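You operate a simulated robot arm through the tools that you are given. There is no shell and no other tool.

You are at the controls of a simulated robot arm. One attempt, no reset.

Task
Pack beam S-22 in the blue archive box and label the lid FRAGILE.
Fine: lid shut, label on its dark plate; push the box back up to the bar cradle.

It is judged by the outcome, as a careful person would: the job done as asked, and still so three seconds after it is handed in. It fails if anything else is knocked over, pushed out of place, dropped, spilled or broken. Lids that push on must go on centred and level and be pressed home; caps that screw on are set level and turned clockwise until they are tight.

Robot
A 7-joint arm with a two-finger parallel gripper, fixed in place. Base frame: the origin is on the floor under the middle of its stand, x ahead of it, y to its left, z up; the work surface is at about z = 880. Units: mm, rad, N and s.
With the tool pointing down near the work surface it reaches from about 300 to 700 mm from the base axis. Its first joint turns from -1.152 to 1.152 rad. Payload 1.57 kg.
The TCP is the grasp point between the finger pads, 30 mm short of the fingertips. In the tool frame z runs along the fingers and y along their closing line. Largest opening 110 mm; finger width 24, thickness 12; the body of the gripper, 48 by 112 mm, starts 78 mm behind the TCP.
Orientation is that of the tool frame in the base frame, as [roll, pitch, yaw] about the fixed x, y, z axes, in that order (R = Rz(yaw) Ry(pitch) Rx(roll)). With the fingers straight down and closing along the base's y, the tool's x points along the base's -x, its y along +y and its z along -z.

Tools
- The arm moves only by the tool move_arm. Its argument "commands" is a list that holds one entry, the list of rows, each a list of 7 numbers: the turn, a rotation vector about the base's x, y, z in degrees, then the shift along the base's x, y, z in mm, then the opening in per cent of the stroke, from 0 (shut) to 100 (fully open). In form: [[[rx, ry, rz, x, y, z, claw], ...]]. A call has 1 to 20 rows; each row is the pose to reach, as a shift and turn from the pose commanded when the call began. Each row takes 0.2 s and may step no farther than 50 mm and 0.15 rad from the row before; otherwise, or with a gripper value out of range, the whole call is refused. A pose out of reach is approached as far as the arm can. The call stops where the force on the tool passes 40 N (or 10 N more than at its start, if that is more) or the arm is blocked; 0.2 s more then pass. The fingers move at their own pace (about 108 mm/s each) and stop on an object; they squeeze with about 39 N. The grip force told is the motor's: it shows also when the fingers shut on nothing. Time passes only in rows, and 0.2 s behind the last, so rows that repeat a pose let the fingers close. The reply holds the time, the measured pose of the TCP, the force on the tool along the base axes, the opening and the grip force, in the units named above and with some noise, with the torque about the TCP (base axes, N m) and any sound that the robot's microphone picked up.
- Cameras (640 x 400 px; columns grow to the right, rows downward): "scene" is fixed at [140, -372.9, 1420]; the picture's right is [0.95, -0.31, 0.00], its down [-0.13, -0.41, -0.90] and it looks along [0.28, 0.86, -0.43] (base axes); focal length 220 px, centre (320, 200). "wrist" rides on the gripper at [70, 16, -141] in the tool frame; the picture's right is [-0.23, 0.97, 0.00], its down [-0.86, -0.20, -0.48] and it looks along [-0.47, -0.11, 0.88] (tool axes); focal length 222 px, centre (320, 200).
- camera(camera): a new picture of that camera. It takes no simulated time.
- measure_at(camera, pixels): for up to 12 pixels [column, row] of the newest picture of that camera ("zoom" is the newest enlarged one), the place [x, y, z] in the base frame of the surface seen there, good to about 2 mm. It takes no simulated time.
- zoom(camera, box): a new picture of the part [left, top, right, bottom] of that camera's present view, enlarged. It takes no simulated time.
- finish_job(): hands the job in; it is judged then, once.

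Open the gripper and draw the arm clear of the work before you hand the job in, unless the task says otherwise.

The tools are called as name(argument=value, ...) on one line, values as JSON. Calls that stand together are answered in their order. move_arm: Moves the arm, as the interface text tells. Its arguments: {"type":"object","properties":{"commands":{"type":"array","items":{"type":"array","items":{"type":"array","items":{"type":"number"}}}}},"required":["commands"]} The other tools are called the same way: camera (camera) takes a picture; measure_at (camera, pixels) gives the place of the surface under pixels of a picture; zoom (camera, box) takes an enlarged picture of a part of a camera's view; finish_job () hands the job in.

At the start:

```text
clock: 0.0
ee_pos: [354.9, -72.6, 1308.5]
tool_rot: [3.141, 0.0, -3.141]
wrist_force: [0.2, 0.3, 0.1]
ft_torque: [0.01, 0.02, -0.03]
gripper_width: 110.0
finger_force: 0.0
```

scene: 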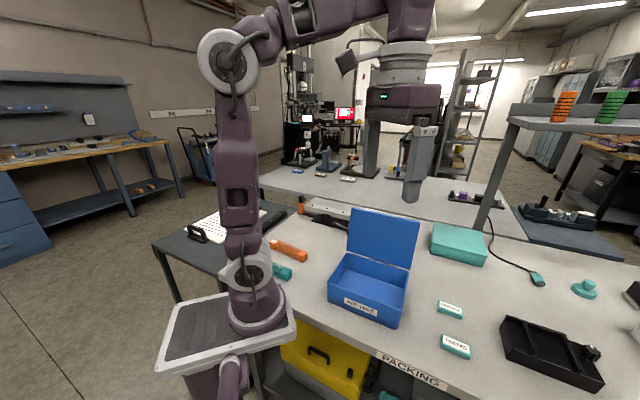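
wrist: 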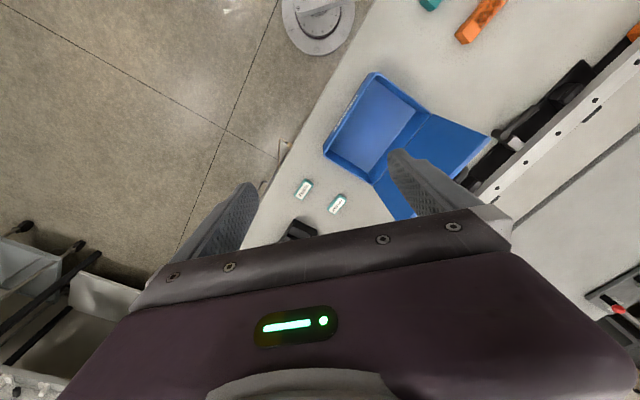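

The scene shows an open blue box at about (370,285), labels at (452,308) and (456,346), and candidate beams at (288,250) orange and (282,270) teal. I'll zoom in to identify everything.

zoom(camera="scene", box=[240, 180, 440, 305])

zoom(camera="scene", box=[320, 200, 480, 370])

zoom(camera="scene", box=[430, 180, 640, 400])

zoom(camera="wrist", box=[270, 0, 640, 250])

```text
3.20 times, centred on (340, 242) of scene
```

zoom: 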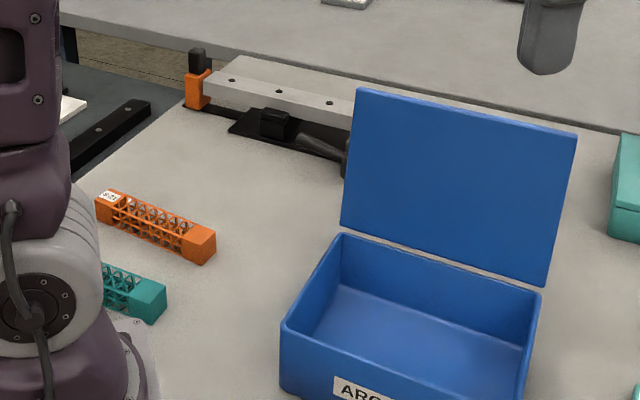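

```text
2.35 times, centred on (400, 285) of scene
```

zoom: 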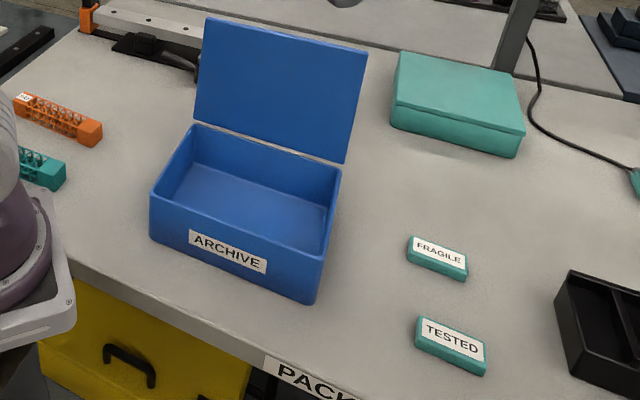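

```text
1.82 times, centred on (535, 290) of scene
```

zoom: 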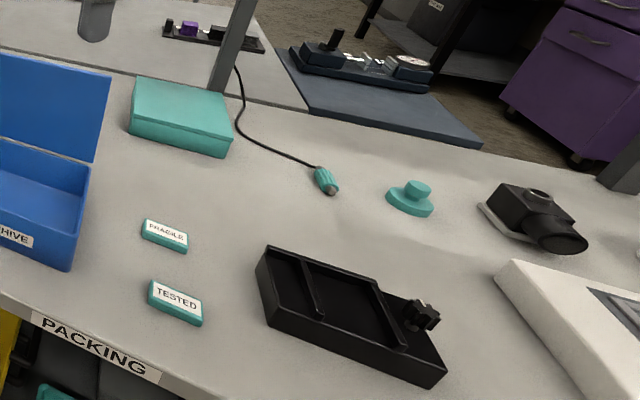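

```text
1.60 times, centred on (455, 125) of wrist
```

zoom: 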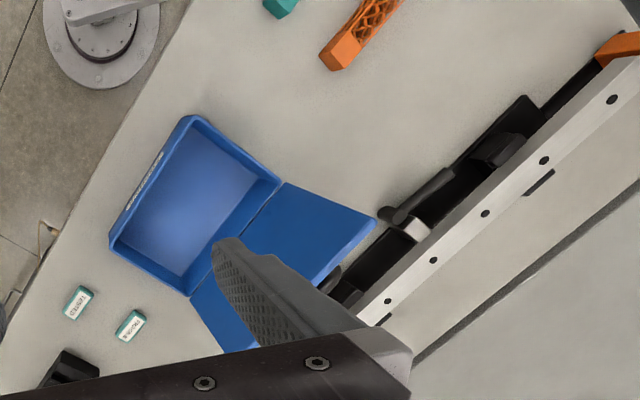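

The orange beam has a tag near (274,242); the teal beam's tag is behind the arm. I'll zoom in tightly on the tag and measure the key points.

zoom(camera="scene", box=[262, 232, 314, 284])

measure_at(camera="scene", pixels=[[273, 242], [289, 250], [304, 255], [286, 269], [438, 304], [462, 312], [441, 342], [469, 350], [330, 290], [346, 253], [409, 270], [399, 327]])

measure_at(camera="wrist", pixels=[[470, 36], [490, 8], [432, 2], [305, 189], [338, 204], [376, 72], [325, 155], [375, 184], [431, 117], [488, 136], [395, 220]])

```text
7.69 times, centred on (288, 258) of scene
```

zoom: 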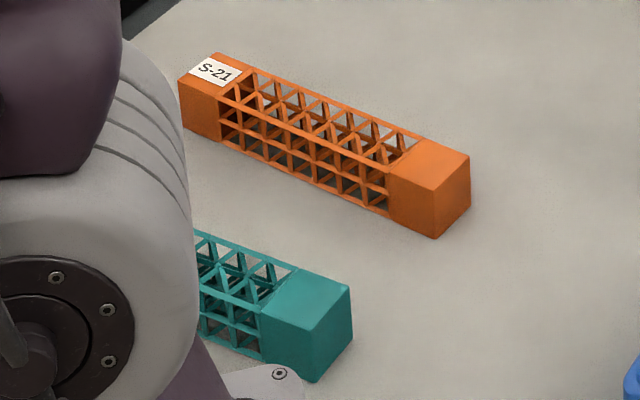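

```text
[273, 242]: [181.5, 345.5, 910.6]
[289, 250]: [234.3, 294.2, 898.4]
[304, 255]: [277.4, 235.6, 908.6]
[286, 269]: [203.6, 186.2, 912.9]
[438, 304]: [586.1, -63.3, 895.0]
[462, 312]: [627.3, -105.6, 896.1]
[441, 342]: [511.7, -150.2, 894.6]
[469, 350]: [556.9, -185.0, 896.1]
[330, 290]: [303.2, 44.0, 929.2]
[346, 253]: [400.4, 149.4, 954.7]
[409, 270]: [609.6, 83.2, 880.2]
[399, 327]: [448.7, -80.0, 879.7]
```

```text
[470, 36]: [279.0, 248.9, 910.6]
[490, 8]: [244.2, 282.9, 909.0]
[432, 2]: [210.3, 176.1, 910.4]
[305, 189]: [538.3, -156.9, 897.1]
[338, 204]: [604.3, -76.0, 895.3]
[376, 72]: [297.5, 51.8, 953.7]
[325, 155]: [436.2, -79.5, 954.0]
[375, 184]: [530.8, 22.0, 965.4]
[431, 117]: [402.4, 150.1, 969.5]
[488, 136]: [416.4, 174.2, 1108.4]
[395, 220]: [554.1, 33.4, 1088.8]
```

The orange beam reads S-21, so the teal one behind the arm is the likely S-22, but I need to read its tag. First I measure the bar/cradle behind the box, at about (330,215) in scene and (520,130) in wrist.

zoom(camera="wrist", box=[440, 20, 640, 220])

zoom(camera="scene", box=[290, 190, 370, 250])

measure_at(camera="wrist", pixels=[[490, 200], [560, 130], [630, 70], [520, 150], [560, 80], [590, 65], [580, 95], [500, 170], [510, 210], [540, 120], [515, 135], [635, 35]])

```text
2.00 times, centred on (540, 120) of wrist
```

zoom: 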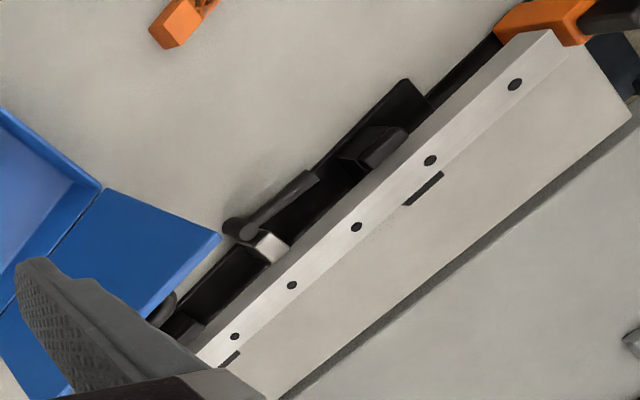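

```text
6.67 times, centred on (330, 220) of scene
```

zoom: 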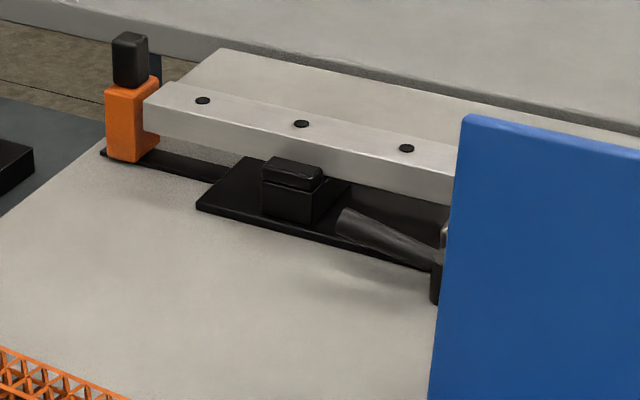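

```text
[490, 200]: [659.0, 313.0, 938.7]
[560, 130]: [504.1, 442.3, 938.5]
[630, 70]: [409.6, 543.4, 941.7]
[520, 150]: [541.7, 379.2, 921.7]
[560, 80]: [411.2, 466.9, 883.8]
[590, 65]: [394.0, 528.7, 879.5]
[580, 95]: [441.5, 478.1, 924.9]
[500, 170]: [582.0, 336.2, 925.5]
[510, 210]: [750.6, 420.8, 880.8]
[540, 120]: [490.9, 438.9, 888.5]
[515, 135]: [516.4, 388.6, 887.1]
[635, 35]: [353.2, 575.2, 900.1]
```

The bar with its black cradle lies behind the box (around (500,400)). Now I turn the tool by +90° and shift above the base area so the wrist camera can see the teal beam's tag.

move_arm(commands=[[[0, 0, 8.2, -3, 10, 0, 100], [0, 0, 16.4, -6, 20, 0, 100], [0, 0, 24.6, -9, 30, 0, 100], [0, 0, 32.8, -12, 40, 0, 100], [0, 0, 41, -15, 50, 0, 100], [0, 0, 49.2, -18, 60, 0, 100], [0, 0, 57.4, -21, 70, 0, 100], [0, 0, 65.6, -24, 80, 0, 100], [0, 0, 73.8, -27, 90, 0, 100], [0, 0, 82, -30, 100, 0, 100], [0, 0, 90, -33, 110, 0, 100]]])

camera(camera="wrist")

camera(camera="scene")

```text
clock: 2.4
ee_pos: [319.3, 37.1, 1308.8]
tool_rot: [-3.141, 0.0, -1.568]
wrist_force: [-0.2, 0.5, -0.8]
ft_torque: [0.0, -0.02, -0.02]
gripper_width: 110.0
finger_force: 0.1
```

```text
taken
```

wrist: 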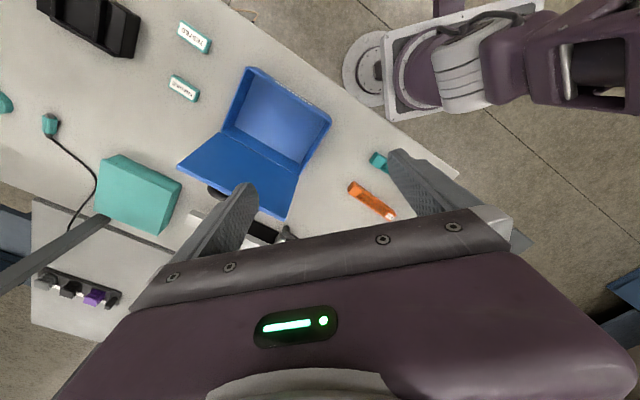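

```text
taken
```

scene: 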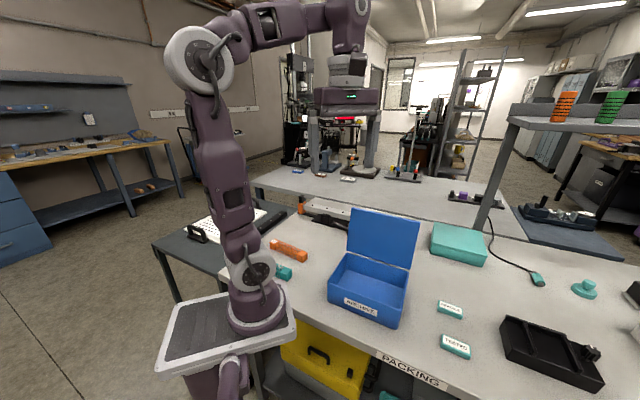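

The right finger hides the teal beam at (380,160). Turning the tool back by 30° should bring the beam above the fingertip in the view.

move_arm(commands=[[[0, 0, -8, -5, 0, 0, 100], [0, 0, -16, -10, 0, 0, 100], [0, 0, -24, -15, 0, 0, 100], [0, 0, -30, -20, 0, 0, 100]]])

camera(camera="wrist")

```text
clock: 3.4
ee_pos: [300.5, 38.0, 1307.4]
tool_rot: [-3.141, 0.001, -2.096]
wrist_force: [0.7, 0.2, 0.1]
ft_torque: [0.06, 0.01, -0.02]
gripper_width: 110.1
finger_force: 0.1
```

```text
taken
```

wrist: 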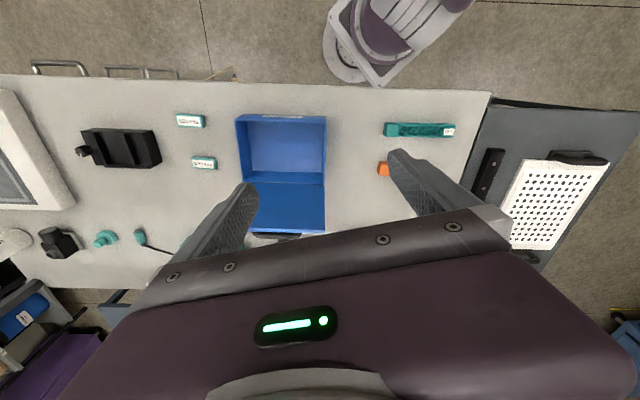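

The teal beam is now fully visible at (420,130) with its tag at (447,132). I zoom in to read it and measure it.

zoom(camera="wrist", box=[375, 105, 470, 165])

measure_at(camera="wrist", pixels=[[387, 126], [387, 133], [400, 130], [425, 130], [447, 127], [453, 135], [453, 126], [447, 135], [384, 168]])

zoom(camera="wrist", box=[0, 60, 340, 280])

```text
6.67 times, centred on (422, 135) of wrist
```

zoom: 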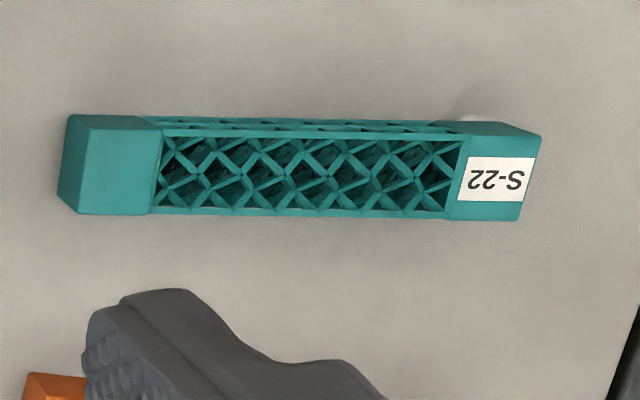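

```text
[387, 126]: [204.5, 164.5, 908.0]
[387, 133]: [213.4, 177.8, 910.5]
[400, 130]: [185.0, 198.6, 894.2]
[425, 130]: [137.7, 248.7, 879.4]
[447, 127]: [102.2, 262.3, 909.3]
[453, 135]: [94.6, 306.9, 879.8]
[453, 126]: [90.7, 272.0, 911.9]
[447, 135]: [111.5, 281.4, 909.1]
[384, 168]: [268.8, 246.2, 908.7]
```

```text
1.82 times, centred on (170, 170) of wrist
```

zoom: 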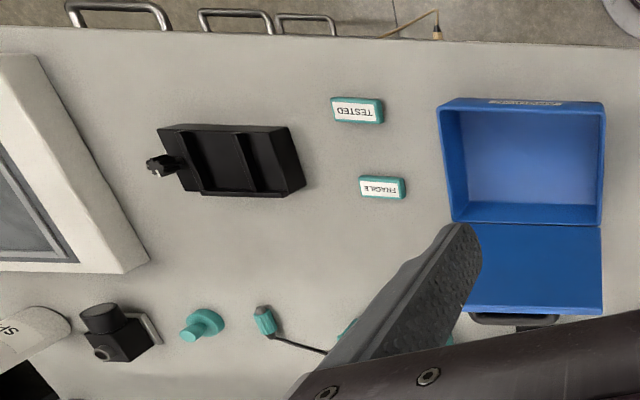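

The teal beam reads S-22. I measure its corners precisely in an enlarged picture.

zoom(camera="wrist", box=[375, 105, 470, 165])

measure_at(camera="zoom", pixels=[[85, 130], [85, 205], [150, 135], [145, 205], [120, 170], [530, 145], [512, 212], [455, 210], [478, 140], [495, 180], [310, 214], [310, 134]])

```text
6.67 times, centred on (422, 135) of wrist
```

zoom: 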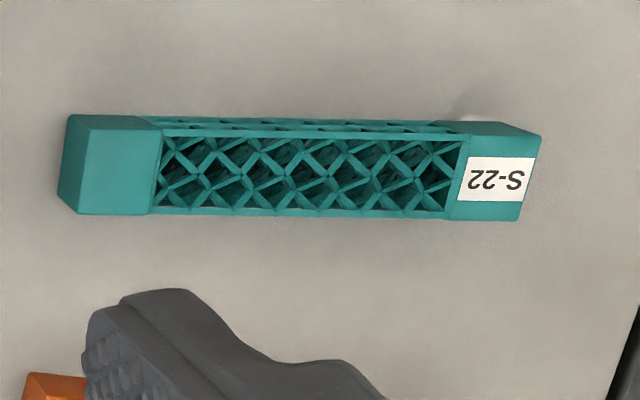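

```text
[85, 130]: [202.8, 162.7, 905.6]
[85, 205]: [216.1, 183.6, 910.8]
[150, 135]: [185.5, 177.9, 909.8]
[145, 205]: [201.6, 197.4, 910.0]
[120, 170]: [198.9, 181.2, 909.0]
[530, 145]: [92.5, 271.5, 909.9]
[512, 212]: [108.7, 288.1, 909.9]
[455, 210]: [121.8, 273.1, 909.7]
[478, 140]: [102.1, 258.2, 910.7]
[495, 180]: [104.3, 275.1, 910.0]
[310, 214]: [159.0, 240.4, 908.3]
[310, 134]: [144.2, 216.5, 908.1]
```

The beam lies at 135.5°, with its centre at about (154,227), a 30 mm square section and its top at z≈910. I turn the tool so the fingers close across it and move above it, offset slightly outward because of the reach limit.

move_arm(commands=[[[0, 0, -8, -9, 15, -18, 100], [0, 0, -16, -18, 30, -36, 100], [0, 0, -24, -27, 45, -54, 100], [0, 0, -32, -36, 60, -72, 100], [0, 0, -40, -45, 75, -90, 100], [0, 0, -48, -54, 90, -108, 100], [0, 0, -56, -63, 105, -126, 100], [0, 0, -64, -72, 120, -144, 100], [0, 0, -72, -81, 135, -162, 100], [0, 0, -80, -90, 150, -180, 100], [0, 0, -88, -99, 165, -198, 100], [0, 0, -96, -108, 180, -216, 100], [0, 0, -104.5, -117, 195, -240, 100], [0, 0, -104.5, -127, 207, -257, 100], [0, 0, -104.5, -127, 207, -257, 100]]])

camera(camera="wrist")

camera(camera="scene")

```text
clock: 6.6
ee_pos: [174.3, 243.2, 1050.1]
tool_rot: [3.141, -0.001, 2.366]
wrist_force: [0.4, 0.3, 0.4]
ft_torque: [0.0, 0.0, -0.01]
gripper_width: 109.7
finger_force: 0.1
```

```text
taken
```

wrist: 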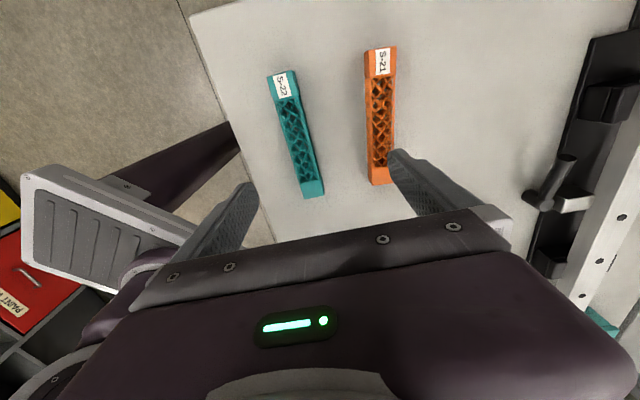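

```text
taken
```

scene: 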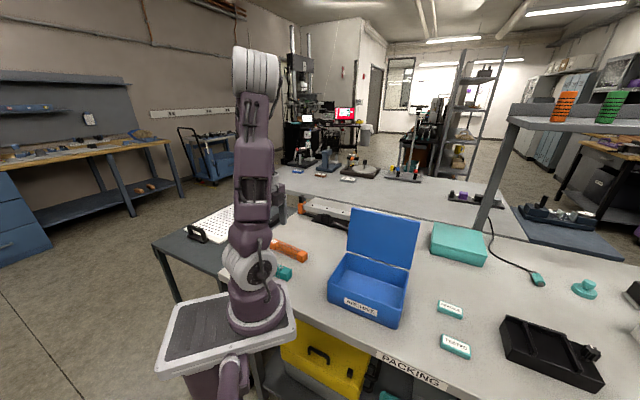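

The tool reached (174,243,1050). Both beams are in view, S-22 at (295,135) and S-21 at (380,115), so I measure them to set an opening that clears S-21.

zoom(camera="wrist", box=[240, 30, 420, 210])

measure_at(camera="wrist", pixels=[[270, 79], [296, 74], [304, 195], [323, 191], [285, 140], [310, 135], [367, 50], [393, 50], [371, 180], [390, 182], [368, 115], [394, 115]])

```text
2.22 times, centred on (330, 120) of wrist
```

zoom: 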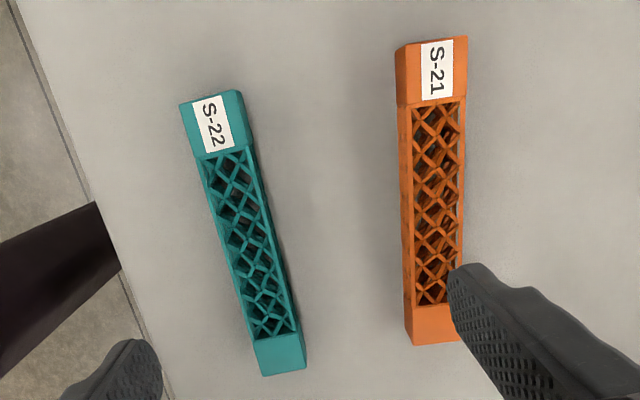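

```text
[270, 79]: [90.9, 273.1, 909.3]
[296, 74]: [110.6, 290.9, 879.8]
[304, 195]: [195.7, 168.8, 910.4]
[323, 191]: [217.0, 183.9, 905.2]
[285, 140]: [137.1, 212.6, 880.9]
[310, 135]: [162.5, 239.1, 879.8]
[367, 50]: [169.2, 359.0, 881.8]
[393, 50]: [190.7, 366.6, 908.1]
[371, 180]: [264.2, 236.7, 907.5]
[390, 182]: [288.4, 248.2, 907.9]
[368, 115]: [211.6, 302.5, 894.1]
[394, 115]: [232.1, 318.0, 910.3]
```

I re-measure using the enlarged picture to fix the beam's axis.

measure_at(camera="zoom", pixels=[[186, 108], [235, 95], [262, 371], [301, 362], [204, 154], [245, 146], [258, 340], [292, 332], [425, 48], [462, 42], [410, 339], [455, 336]])

```text
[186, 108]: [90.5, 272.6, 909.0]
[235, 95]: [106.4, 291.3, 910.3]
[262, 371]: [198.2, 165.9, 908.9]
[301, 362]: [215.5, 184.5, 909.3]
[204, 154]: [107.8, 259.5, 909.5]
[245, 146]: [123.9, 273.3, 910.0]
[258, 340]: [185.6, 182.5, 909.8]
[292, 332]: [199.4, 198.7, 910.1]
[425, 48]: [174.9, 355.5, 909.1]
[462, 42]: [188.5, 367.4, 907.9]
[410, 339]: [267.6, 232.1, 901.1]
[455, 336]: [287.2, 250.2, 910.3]
```

S-22's centre is (152.7,228.6) with its axis at 135.4°, and S-21's near side is about 95 mm away. I set a 90 mm opening and descend, 18 mm outward of centre.

move_arm(commands=[[[0, 0, 0, -5, -1, -20, 82], [0, 0, 0, -9.6, -2.9, -45, 82], [0, 0, 0, -9.6, -2.9, -70, 82], [0, 0, 0, -9.6, -2.9, -90, 82], [0, 0, 0, -9.6, -2.9, -105, 82], [0, 0, 0, -9.6, -2.9, -105, 82]]])

camera(camera="wrist")

camera(camera="scene")

```text
clock: 8.0
ee_pos: [167.7, 252.7, 950.6]
tool_rot: [-3.138, 0.001, 2.368]
wrist_force: [0.4, -0.7, 0.4]
ft_torque: [0.01, 0.0, 0.01]
gripper_width: 90.5
finger_force: 0.1
out of reach, approached as far as the arm can: row 4, 5, 6
```

```text
taken
```

wrist: 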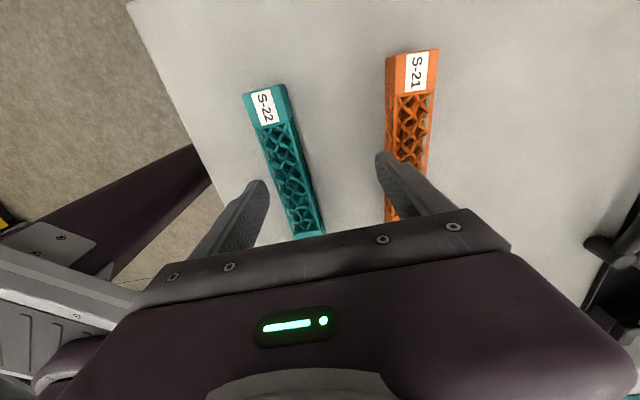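

```text
taken
```

scene: 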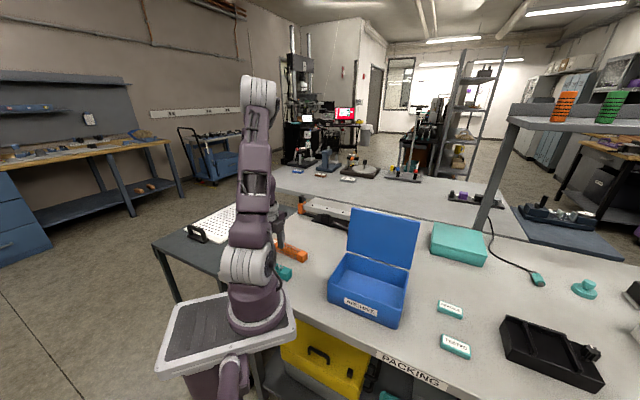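

Straight down, the arm cannot get closer than about r=303 at z≈950. I raise first, then I'll tilt the fingers about 10° inward, about the beam's own axis, to gain reach.

move_arm(commands=[[[0, 0, 0, 0, 0, 25, 82], [0, 0, 0, 0, 0, 50, 82], [0, 0, 0, 0, 0, 60, 82], [0, 0, 0, 0, 0, 60, 82]]])

```text
clock: 9.0
ee_pos: [167.0, 253.3, 1012.3]
tool_rot: [3.141, 0.001, 2.364]
wrist_force: [-0.6, -0.1, 0.1]
ft_torque: [-0.02, -0.02, -0.01]
gripper_width: 90.2
finger_force: 0.0
```

The arm is now at about (167,253,1012). I tilt by 10° about the beam axis and lower to z≈960 to test the reach.

move_arm(commands=[[[-3.57, 3.5, 0, -3, -2, -10, 73], [-7.14, 7.0, 0, -6, -4, -20, 73], [-7.14, 7.0, 0, -9, -4.5, -35, 73], [-7.14, 7.0, 0, -9, -4.5, -52, 73], [-7.14, 7.0, 0, -9, -4.5, -52, 73]]])

camera(camera="wrist")

```text
clock: 10.2
ee_pos: [157.0, 248.5, 958.8]
tool_rot: [-2.967, -0.001, 2.365]
wrist_force: [0.7, 0.5, -0.4]
ft_torque: [-0.03, 0.03, 0.0]
gripper_width: 80.3
finger_force: 0.0
```

```text
taken
```

wrist: 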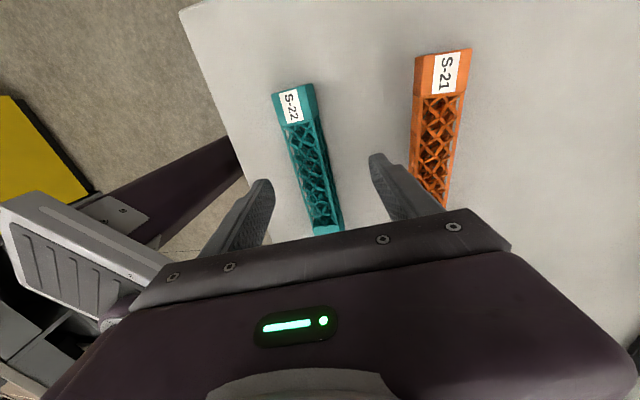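

The tilted pose is reachable, and the fingers straddle S-22 with S-21 clear. I lower to z≈922.

move_arm(commands=[[[0, 0, 0, 0, 0, -12, 73], [0, 0, 0, 0, 0, -22, 73], [0, 0, 0, 0, 0, -30, 73], [0, 0, 0, 0, 0, -37, 73], [0, 0, 0, 0, 0, -37, 73]]])

camera(camera="wrist")

```text
clock: 11.4
ee_pos: [157.4, 248.3, 922.0]
tool_rot: [-2.967, 0.001, 2.365]
wrist_force: [0.7, 0.4, -0.3]
ft_torque: [-0.01, 0.0, -0.03]
gripper_width: 80.3
finger_force: 0.0
```

```text
taken
```

wrist: 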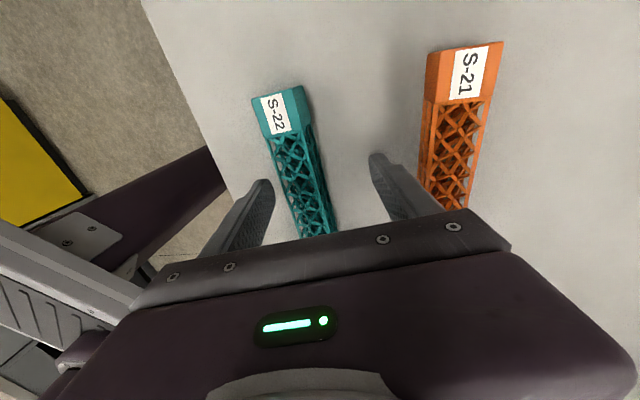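

At z=922 there is no contact and both fingers straddle the beam. I close gradually, easing down 2 mm as the fingers narrow.

move_arm(commands=[[[0, 0, 0, 0, 0, 0, 65], [0, 0, 0, 0, 0, 0, 58], [0, 0, 0, 0, 0, -1, 51], [0, 0, 0, 0, 0, -2, 45], [0, 0, 0, 0, 0, -2, 40], [0, 0, 0, 0, 0, -2, 35], [0, 0, 0, 0, 0, -2, 30], [0, 0, 0, 0, 0, -2, 25], [0, 0, 0, 0, 0, -2, 20], [0, 0, 0, 0, 0, -2, 10], [0, 0, 0, 0, 0, -2, 10]]])

camera(camera="wrist")

```text
clock: 13.8
ee_pos: [158.3, 248.3, 921.3]
tool_rot: [-2.967, -0.001, 2.365]
wrist_force: [2.7, 2.0, 8.2]
ft_torque: [0.08, -0.16, 0.02]
gripper_width: 29.0
finger_force: 39.4
```

```text
taken
```

wrist: 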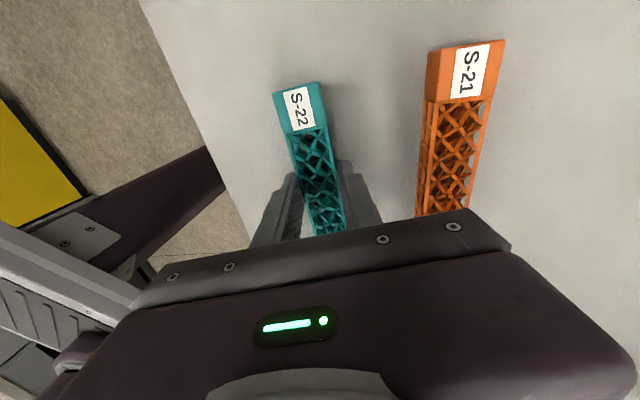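

The fingers hold the beam at 29.0 mm with 39 N. I lift gently and check the hold.

move_arm(commands=[[[0, 0, 0, 0, 0, 5, 5], [0, 0, 0, 0, 0, 15, 5], [0, 0, 0, 0, 0, 35, 5], [0, 0, 0, 0, 0, 60, 5], [0, 0, 0, 0, 0, 80, 5], [0, 0, 0, 0, 0, 80, 5]]])

camera(camera="wrist")

camera(camera="scene")

```text
clock: 15.2
ee_pos: [157.7, 248.3, 1001.1]
tool_rot: [-2.966, 0.0, 2.364]
wrist_force: [-0.8, 0.0, -1.7]
ft_torque: [0.02, 0.01, 0.01]
gripper_width: 28.8
finger_force: 39.1
```

```text
taken
```

wrist: 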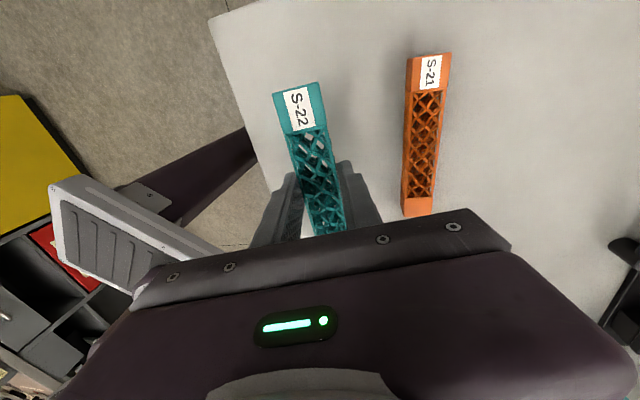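

```text
taken
```

scene: 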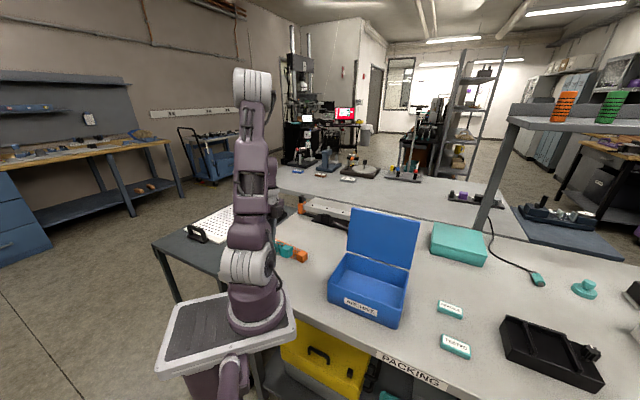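

The beam is lifted securely. I measure its pose in the grip before moving it to the box.

zoom(camera="wrist", box=[250, 70, 370, 240])

measure_at(camera="wrist", pixels=[[275, 95], [319, 85], [287, 131], [325, 128], [312, 233], [343, 229], [298, 110]])

measure_at(camera="scene", pixels=[[347, 253], [328, 293], [409, 270], [404, 322], [370, 285], [350, 278], [390, 292], [355, 208], [418, 219], [410, 268], [365, 265], [345, 300]])

```text
2.35 times, centred on (310, 155) of wrist
```

zoom: 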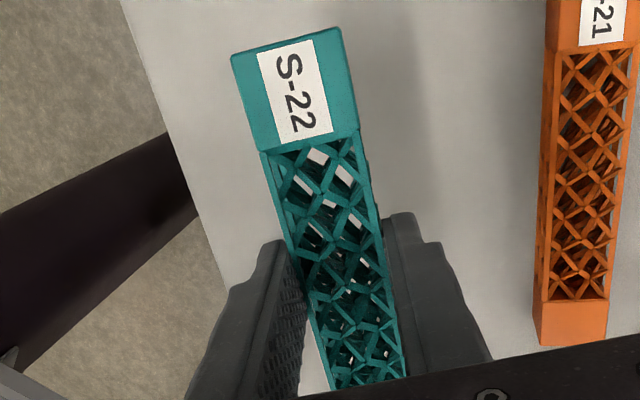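

```text
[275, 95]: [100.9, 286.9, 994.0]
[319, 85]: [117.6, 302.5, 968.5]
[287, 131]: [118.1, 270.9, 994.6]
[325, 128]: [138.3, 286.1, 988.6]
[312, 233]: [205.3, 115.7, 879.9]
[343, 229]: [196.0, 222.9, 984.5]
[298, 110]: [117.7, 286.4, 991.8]
```

```text
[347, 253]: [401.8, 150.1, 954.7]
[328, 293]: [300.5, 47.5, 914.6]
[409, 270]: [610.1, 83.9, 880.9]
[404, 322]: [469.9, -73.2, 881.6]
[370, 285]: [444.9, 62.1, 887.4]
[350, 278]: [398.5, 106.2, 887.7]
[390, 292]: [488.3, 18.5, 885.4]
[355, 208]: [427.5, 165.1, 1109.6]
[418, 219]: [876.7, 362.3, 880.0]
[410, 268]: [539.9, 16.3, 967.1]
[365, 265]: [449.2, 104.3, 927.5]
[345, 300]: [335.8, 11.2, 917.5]
```

The beam is held level with its grip near the middle. Now I measure the box's inner corners, rim and lid from an enlarged scene view.

zoom(camera="scene", box=[315, 195, 435, 335])

measure_at(camera="zoom", pixels=[[190, 170], [183, 175], [108, 280], [385, 355], [389, 260], [185, 235], [125, 290], [370, 340], [385, 275], [215, 40], [425, 75], [405, 220]])

```text
2.86 times, centred on (375, 265) of scene
```

zoom: 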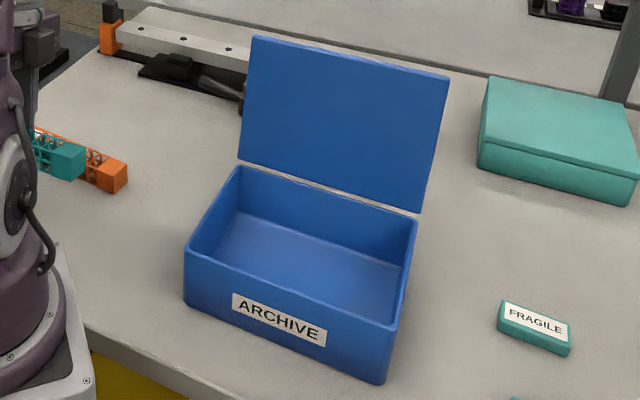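

```text
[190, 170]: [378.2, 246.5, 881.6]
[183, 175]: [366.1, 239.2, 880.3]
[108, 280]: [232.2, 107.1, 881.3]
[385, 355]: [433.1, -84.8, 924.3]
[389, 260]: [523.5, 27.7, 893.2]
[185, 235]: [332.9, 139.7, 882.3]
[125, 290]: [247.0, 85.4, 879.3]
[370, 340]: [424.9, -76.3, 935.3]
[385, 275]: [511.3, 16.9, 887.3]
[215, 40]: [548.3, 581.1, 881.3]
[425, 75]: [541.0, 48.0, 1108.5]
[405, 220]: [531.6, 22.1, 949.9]
```

I pick the actual corner pixels in the enlarged picture: rim at (238,168), (416,219), (188,252), (396,329); lid at (254,38), (447,78), (240,157), (419,211).

measure_at(camera="zoom", pixels=[[238, 169], [415, 220], [189, 252], [394, 329], [256, 40], [446, 80], [241, 155], [419, 209], [238, 215], [400, 265], [372, 318], [222, 257]])

```text
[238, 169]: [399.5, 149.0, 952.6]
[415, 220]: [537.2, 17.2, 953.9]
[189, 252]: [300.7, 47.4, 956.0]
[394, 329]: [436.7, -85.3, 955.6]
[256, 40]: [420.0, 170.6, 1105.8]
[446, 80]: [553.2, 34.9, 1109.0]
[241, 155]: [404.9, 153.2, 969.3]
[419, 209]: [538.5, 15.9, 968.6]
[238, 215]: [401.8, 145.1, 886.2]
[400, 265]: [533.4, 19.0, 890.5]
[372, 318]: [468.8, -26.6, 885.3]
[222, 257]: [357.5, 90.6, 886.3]
```

Box: rim centre (418.7,32.1), long side at −44.3° (parallel to the beam), floor z≈886, rim z≈954; the lid leans back from the rear edge. I raise, level the tool and carry the beam over the box, keeping it a bit towards the front, clear of the lid.

move_arm(commands=[[[0, 0, 0, 0, 0, 25, 5], [0, 0, 0, 5, -5, 50, 5], [3, -2.9, 0, 20, -18, 65, 5], [5, -5, 0, 40, -36, 70, 5], [7.14, -7.0, 0, 62, -56, 70, 5], [7.14, -7.0, 0, 87, -79, 70, 5], [7.14, -7.0, 0, 112, -101, 70, 5], [7.14, -7.0, 0, 137, -124, 70, 5], [7.14, -7.0, 0, 162, -146, 70, 5], [7.14, -7.0, 0, 187, -169, 70, 5], [7.14, -7.0, 0, 210, -190, 70, 5], [7.14, -7.0, 0, 228, -206, 70, 5], [7.14, -7.0, 0, 238, -215, 70, 5], [7.14, -7.0, 0, 242.6, -219.2, 70, 5], [7.14, -7.0, 0, 242.6, -219.2, 70, 5]]])

camera(camera="wrist")

camera(camera="scene")

```text
clock: 18.4
ee_pos: [399.5, 27.1, 1071.3]
tool_rot: [-3.14, 0.0, 2.366]
wrist_force: [-0.5, -0.2, -0.9]
ft_torque: [0.01, 0.0, -0.01]
gripper_width: 28.9
finger_force: 38.9
```

```text
taken
```

wrist: 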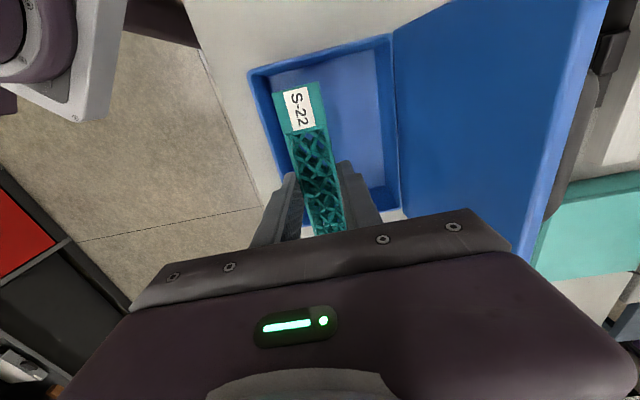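

```text
taken
```

scene: 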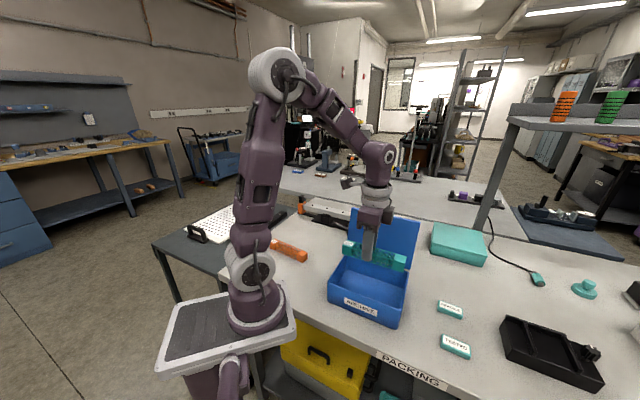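

The beam hangs over the box. I measure the beam's corners and the rim in the wrist view to verify the clearance before lowering.

measure_at(camera="wrist", pixels=[[276, 95], [318, 84], [252, 72], [391, 36], [260, 77], [385, 45], [398, 190], [290, 165], [330, 75], [370, 60]])

zoom(camera="scene", box=[315, 195, 435, 335])

```text
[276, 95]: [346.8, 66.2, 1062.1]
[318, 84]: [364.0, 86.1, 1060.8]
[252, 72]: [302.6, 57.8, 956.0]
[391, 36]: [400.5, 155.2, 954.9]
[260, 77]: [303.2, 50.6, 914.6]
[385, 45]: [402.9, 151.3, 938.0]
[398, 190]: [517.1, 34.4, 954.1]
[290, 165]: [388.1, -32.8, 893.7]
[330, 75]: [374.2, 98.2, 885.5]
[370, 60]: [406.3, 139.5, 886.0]
```

```text
2.86 times, centred on (375, 265) of scene
```

zoom: 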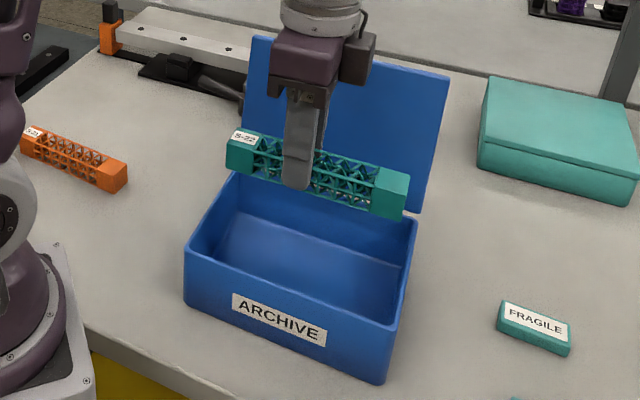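

Clearances look right (beam ends about ±78 mm from centre, inside ±91 mm). I lower the beam into the box to just above the floor.

move_arm(commands=[[[0, 0, 0, 0, 0, -20, 5], [0, 0, 0, 0, 0, -40, 5], [0, 0, 0, 0, 0, -60, 5], [0, 0, 0, 0, 0, -80, 5], [0, 0, 0, 0, 0, -100, 5], [0, 0, 0, 0, 0, -115, 5], [0, 0, 0, 0, 0, -127, 5], [0, 0, 0, 0, 0, -135, 5], [0, 0, 0, 0, 0, -140, 5], [0, 0, 0, 0, 0, -142, 5], [0, 0, 0, 0, 0, -142, 5]]])

camera(camera="wrist")

zoom(camera="scene", box=[315, 195, 435, 335])

```text
clock: 20.8
ee_pos: [400.7, 27.8, 929.0]
tool_rot: [3.141, 0.0, 2.363]
wrist_force: [0.1, 0.5, 0.6]
ft_torque: [0.01, 0.01, 0.01]
gripper_width: 28.7
finger_force: 38.4
```

```text
taken
```

wrist: 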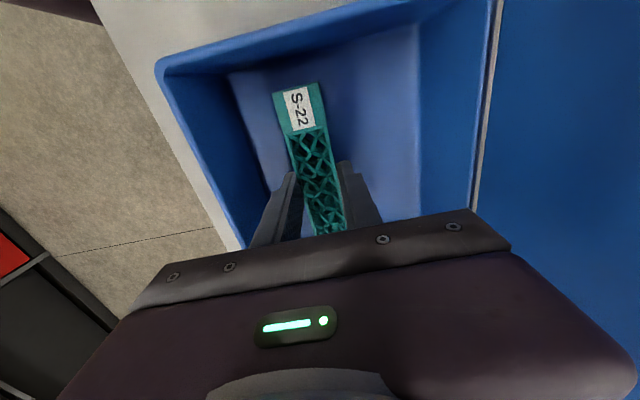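

```text
2.86 times, centred on (375, 265) of scene
```

zoom: 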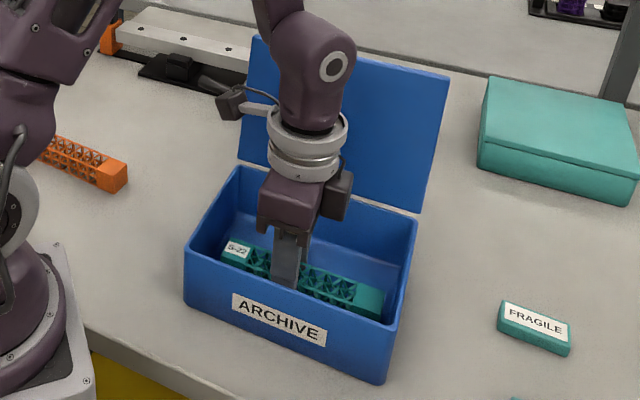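

The beam sits just above the floor, free of the walls. I ease down a further 2.5 mm, then open slowly to release it.

move_arm(commands=[[[0, 0, 0, 0, 0, -1, 5], [0, 0, 0, 0, 0, -2, 5], [0, 0, 0, 0, 0, -2.5, 5], [0, 0, 0, 0, 0, -2.5, 5]]])

```text
clock: 21.8
ee_pos: [400.3, 29.0, 926.9]
tool_rot: [3.141, 0.0, 2.366]
wrist_force: [-0.4, 0.6, -0.8]
ft_torque: [0.02, 0.02, 0.03]
gripper_width: 28.8
finger_force: 38.6
```

There is still no contact force at z=926.9, so I ease down a bit more and watch the force.

move_arm(commands=[[[0, 0, 0, 0, 0, -1, 5], [0, 0, 0, 0, 0, -2, 5], [0, 0, 0, 0, 0, -2, 5]]])

```text
clock: 22.6
ee_pos: [400.5, 27.7, 925.7]
tool_rot: [3.14, -0.001, 2.364]
wrist_force: [0.2, -0.3, 1.3]
ft_torque: [0.06, 0.07, 0.02]
gripper_width: 29.0
finger_force: 38.5
```

A light contact shows (1.3 N). I open to about 50 mm and rise straight up out of the box.

move_arm(commands=[[[0, 0, 0, 0, 0, 0, 30], [0, 0, 0, 0, 0, 0, 38], [0, 0, 0, 0, 0, 0, 45], [0, 0, 0, 0, 0, 0, 45], [0, 0, 0, 0, 0, 10, 45], [0, 0, 0, 0, 0, 30, 45], [0, 0, 0, 0, 0, 60, 45], [0, 0, 0, 0, 0, 100, 45], [0, 0, 0, 0, 0, 140, 45], [0, 0, 0, 0, 0, 180, 45], [0, 0, 0, 0, 0, 220, 45], [0, 0, 0, 0, 0, 220, 45]]])

camera(camera="wrist")

camera(camera="scene")

```text
clock: 25.2
ee_pos: [400.7, 29.9, 1143.7]
tool_rot: [-3.142, 0.001, 2.366]
wrist_force: [-0.2, -0.2, -0.1]
ft_torque: [-0.01, -0.01, -0.02]
gripper_width: 49.5
finger_force: 0.1
```

```text
taken
```

wrist: 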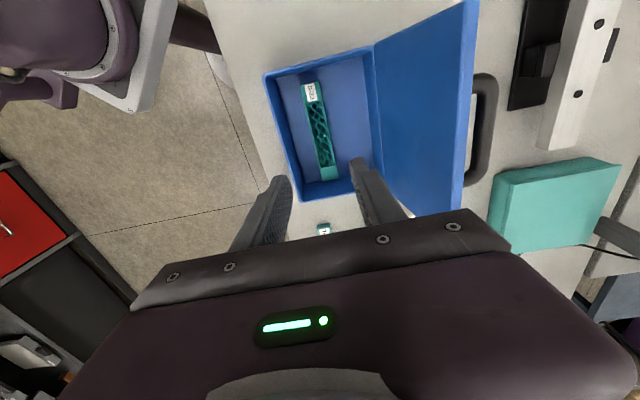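

```text
taken
```

scene: 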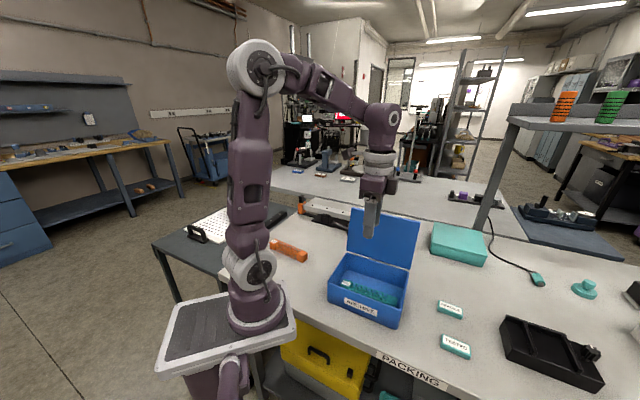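

The beam lies in the box. A dark loop shows behind the lid at about (483,130); I zoom in to understand it and the cradle.

zoom(camera="wrist", box=[420, 0, 640, 210])

measure_at(camera="wrist", pixels=[[478, 80], [490, 120], [483, 180], [476, 130], [540, 60], [515, 100], [550, 45], [578, 60], [472, 20], [460, 190]])

```text
1.90 times, centred on (530, 105) of wrist
```

zoom: 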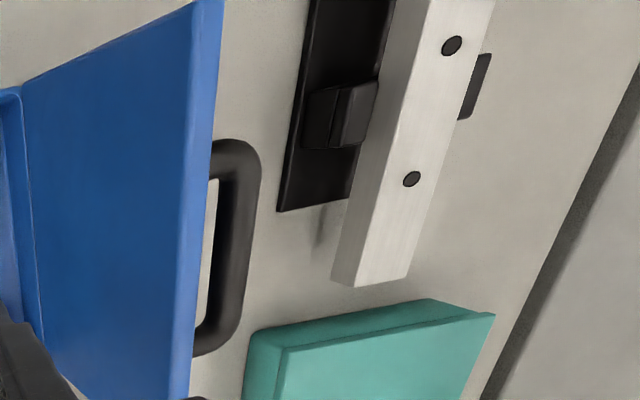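

```text
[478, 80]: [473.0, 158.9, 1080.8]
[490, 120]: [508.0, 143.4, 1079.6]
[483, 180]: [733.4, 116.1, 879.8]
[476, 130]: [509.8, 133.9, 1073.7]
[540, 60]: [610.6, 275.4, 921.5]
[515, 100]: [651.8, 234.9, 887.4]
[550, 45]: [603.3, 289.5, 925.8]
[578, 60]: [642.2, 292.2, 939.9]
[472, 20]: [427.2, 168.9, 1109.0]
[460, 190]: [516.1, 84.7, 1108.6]
```

The lid carries a dark D-handle on its outer face (points near (508,143,1080)). I rise and move behind the lid to see its outer face, handle and plate.

move_arm(commands=[[[0, 0, 0, 0, 0, 40, 45], [0, 0, 0, 0, 10, 80, 45], [0, 0, 0, 0, 40, 110, 45], [0, 0, 0, 5, 75, 120, 45], [0, 0, 0, 15, 110, 120, 45], [0, 0, 0, 25, 145, 120, 45], [0, 0, 0, 32, 180, 120, 45], [0, 0, 0, 38, 210, 120, 45], [0, 0, 0, 38, 240, 120, 45], [0, 0, 0, 38, 240, 120, 45]]])

camera(camera="wrist")

```text
clock: 27.4
ee_pos: [439.8, 271.4, 1264.3]
tool_rot: [-3.141, 0.0, 2.366]
wrist_force: [-0.5, 0.2, 0.2]
ft_torque: [-0.01, -0.01, 0.01]
gripper_width: 49.6
finger_force: 0.1
```

```text
taken
```

wrist: 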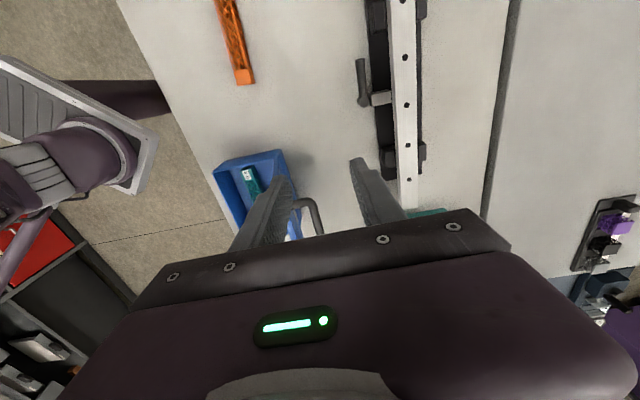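

The finger hides the lid. I turn the tool by −45° and shift so the camera looks along −y at the lid's outer face; meanwhile I zoom on the cradle seen at (390,90).

zoom(camera="wrist", box=[320, 0, 480, 210])

measure_at(camera="wrist", pixels=[[368, 5], [376, 30], [358, 62], [365, 103], [390, 97], [376, 130], [382, 175], [388, 160], [370, 60], [420, 155], [408, 200], [400, 60]])

move_arm(commands=[[[0, 0, -8, 6, 5, 0, 45], [0, 0, -16, 12, 10, 0, 45], [0, 0, -24, 18, 15, 0, 45], [0, 0, -32, 24, 18, 0, 45], [0, 0, -40, 30, 20, 0, 45], [0, 0, -45, 34, 20, 0, 45], [0, 0, -45, 34, 20, 0, 45]]])

camera(camera="wrist")

```text
1.90 times, centred on (400, 105) of wrist
```

zoom: 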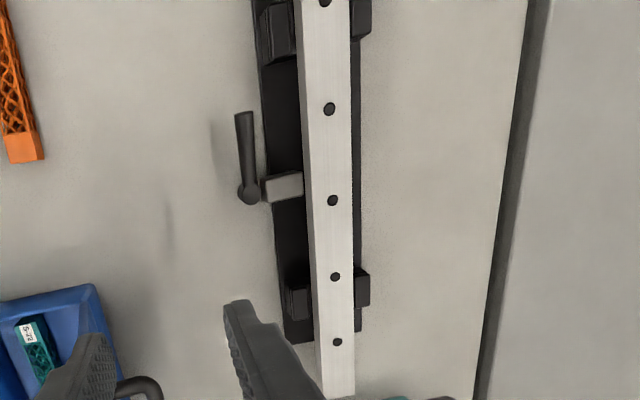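

```text
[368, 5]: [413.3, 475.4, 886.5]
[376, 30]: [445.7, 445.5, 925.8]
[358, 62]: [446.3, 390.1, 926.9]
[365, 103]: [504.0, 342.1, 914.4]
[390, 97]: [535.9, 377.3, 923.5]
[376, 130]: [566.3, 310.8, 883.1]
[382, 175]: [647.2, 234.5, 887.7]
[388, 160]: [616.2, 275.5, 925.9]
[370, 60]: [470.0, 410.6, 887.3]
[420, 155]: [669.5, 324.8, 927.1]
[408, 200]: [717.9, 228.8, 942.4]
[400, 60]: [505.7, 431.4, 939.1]
```

```text
clock: 29.0
ee_pos: [450.4, 284.3, 1274.2]
tool_rot: [3.106, -0.034, 1.705]
wrist_force: [-0.4, 0.7, 0.1]
ft_torque: [0.03, 0.0, 0.01]
gripper_width: 49.6
finger_force: 0.0
out of reach, approached as far as the arm can: row 3, 4, 5, 6, 7
```

```text
taken
```

wrist: 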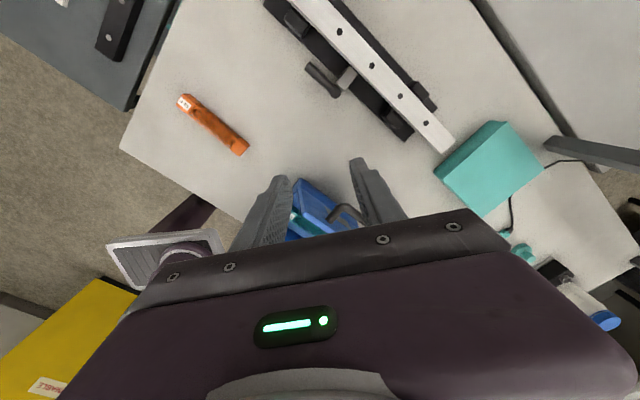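

The wrist roll hit its limit there. The cradle's base plate front edge lies along a line about 230 mm behind the box, and its lever is off to the side of the box's path. I turn back to level and go further round to look past the fingers at the lid's outer face.

move_arm(commands=[[[-0.45, 0.16, 6.3, -10, 8, 0, 100], [-0.9, 0.32, 12.6, -25, 20, 0, 100], [-1.35, 0.48, 18.95, -40, 30, 0, 100], [-1.8, 0.65, 25.3, -55, 42, -10, 100], [-2.25, 0.81, 31.6, -70, 54, -25, 100], [-2.7, 0.97, 37.9, -85, 62, -40, 100], [-2.7, 0.97, 37.9, -90, 66, -44, 100], [-2.7, 0.97, 37.9, -90, 66, -44, 100]]])

camera(camera="wrist")

```text
clock: 30.8
ee_pos: [360.8, 352.0, 1229.1]
tool_rot: [-3.142, -0.003, 2.367]
wrist_force: [-0.3, 0.2, -0.1]
ft_torque: [0.0, 0.0, 0.02]
gripper_width: 110.1
finger_force: 0.1
```

```text
taken
```

wrist: 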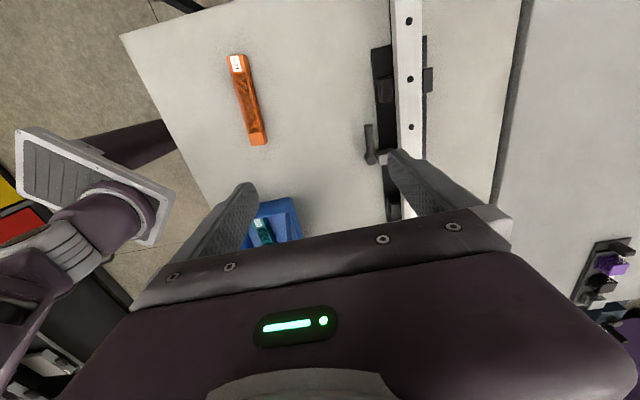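

In this camera, points further along the look direction appear lower, so I need to be further along +e1. I move behind and past the lid at height, then lower a bit to see its outer face.

move_arm(commands=[[[0, 0, 0, 28, 0, 0, 60], [0, 0, 0, 56, -10, 0, 60], [0, 0, 0, 90, -35, 0, 60], [0, 0, 0, 120, -62, 0, 60], [0, 0, 0, 150, -89, 0, 60], [0, 0, 0, 180, -115, 0, 60], [0, 0, 0, 210, -140, 0, 60], [0, 0, 0, 240, -162, 0, 60], [0, 0, 0, 267, -182, 0, 60], [0, 0, 0, 267, -182, -25, 60], [0, 0, 0, 267, -182, -50, 60], [0, 0, 0, 267, -182, -75, 60], [0, 0, 0, 267, -182, -95, 60], [0, 0, 0, 267, -182, -95, 60]]])

camera(camera="wrist")

camera(camera="scene")

```text
clock: 33.8
ee_pos: [611.2, 168.0, 1138.0]
tool_rot: [3.135, 0.007, 2.377]
wrist_force: [-0.8, -0.6, 0.9]
ft_torque: [-0.01, 0.04, -0.03]
gripper_width: 66.0
finger_force: 0.1
out of reach, approached as far as the arm can: row 5, 6, 7, 8, 9, 10, 11, 12, 13, 14
```

```text
taken
```

wrist: 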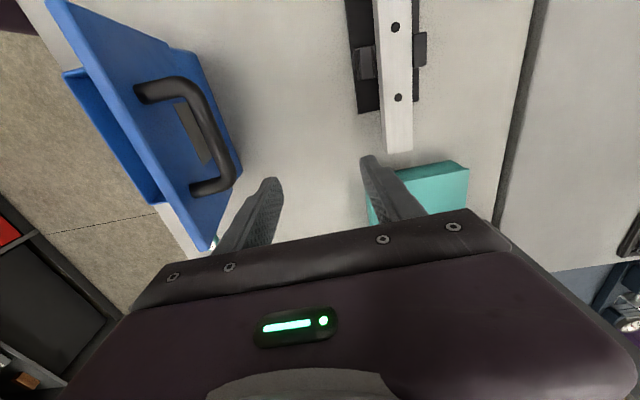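

```text
taken
```

scene: 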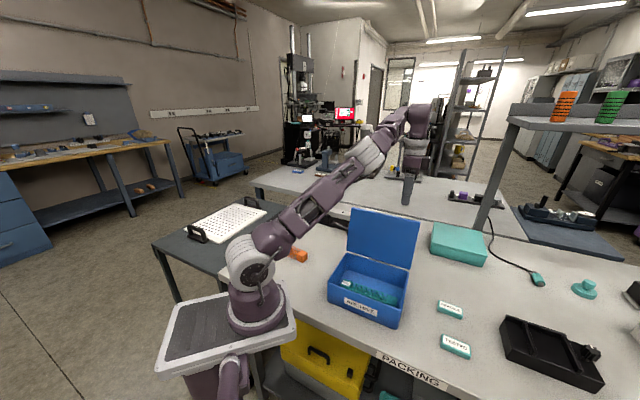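

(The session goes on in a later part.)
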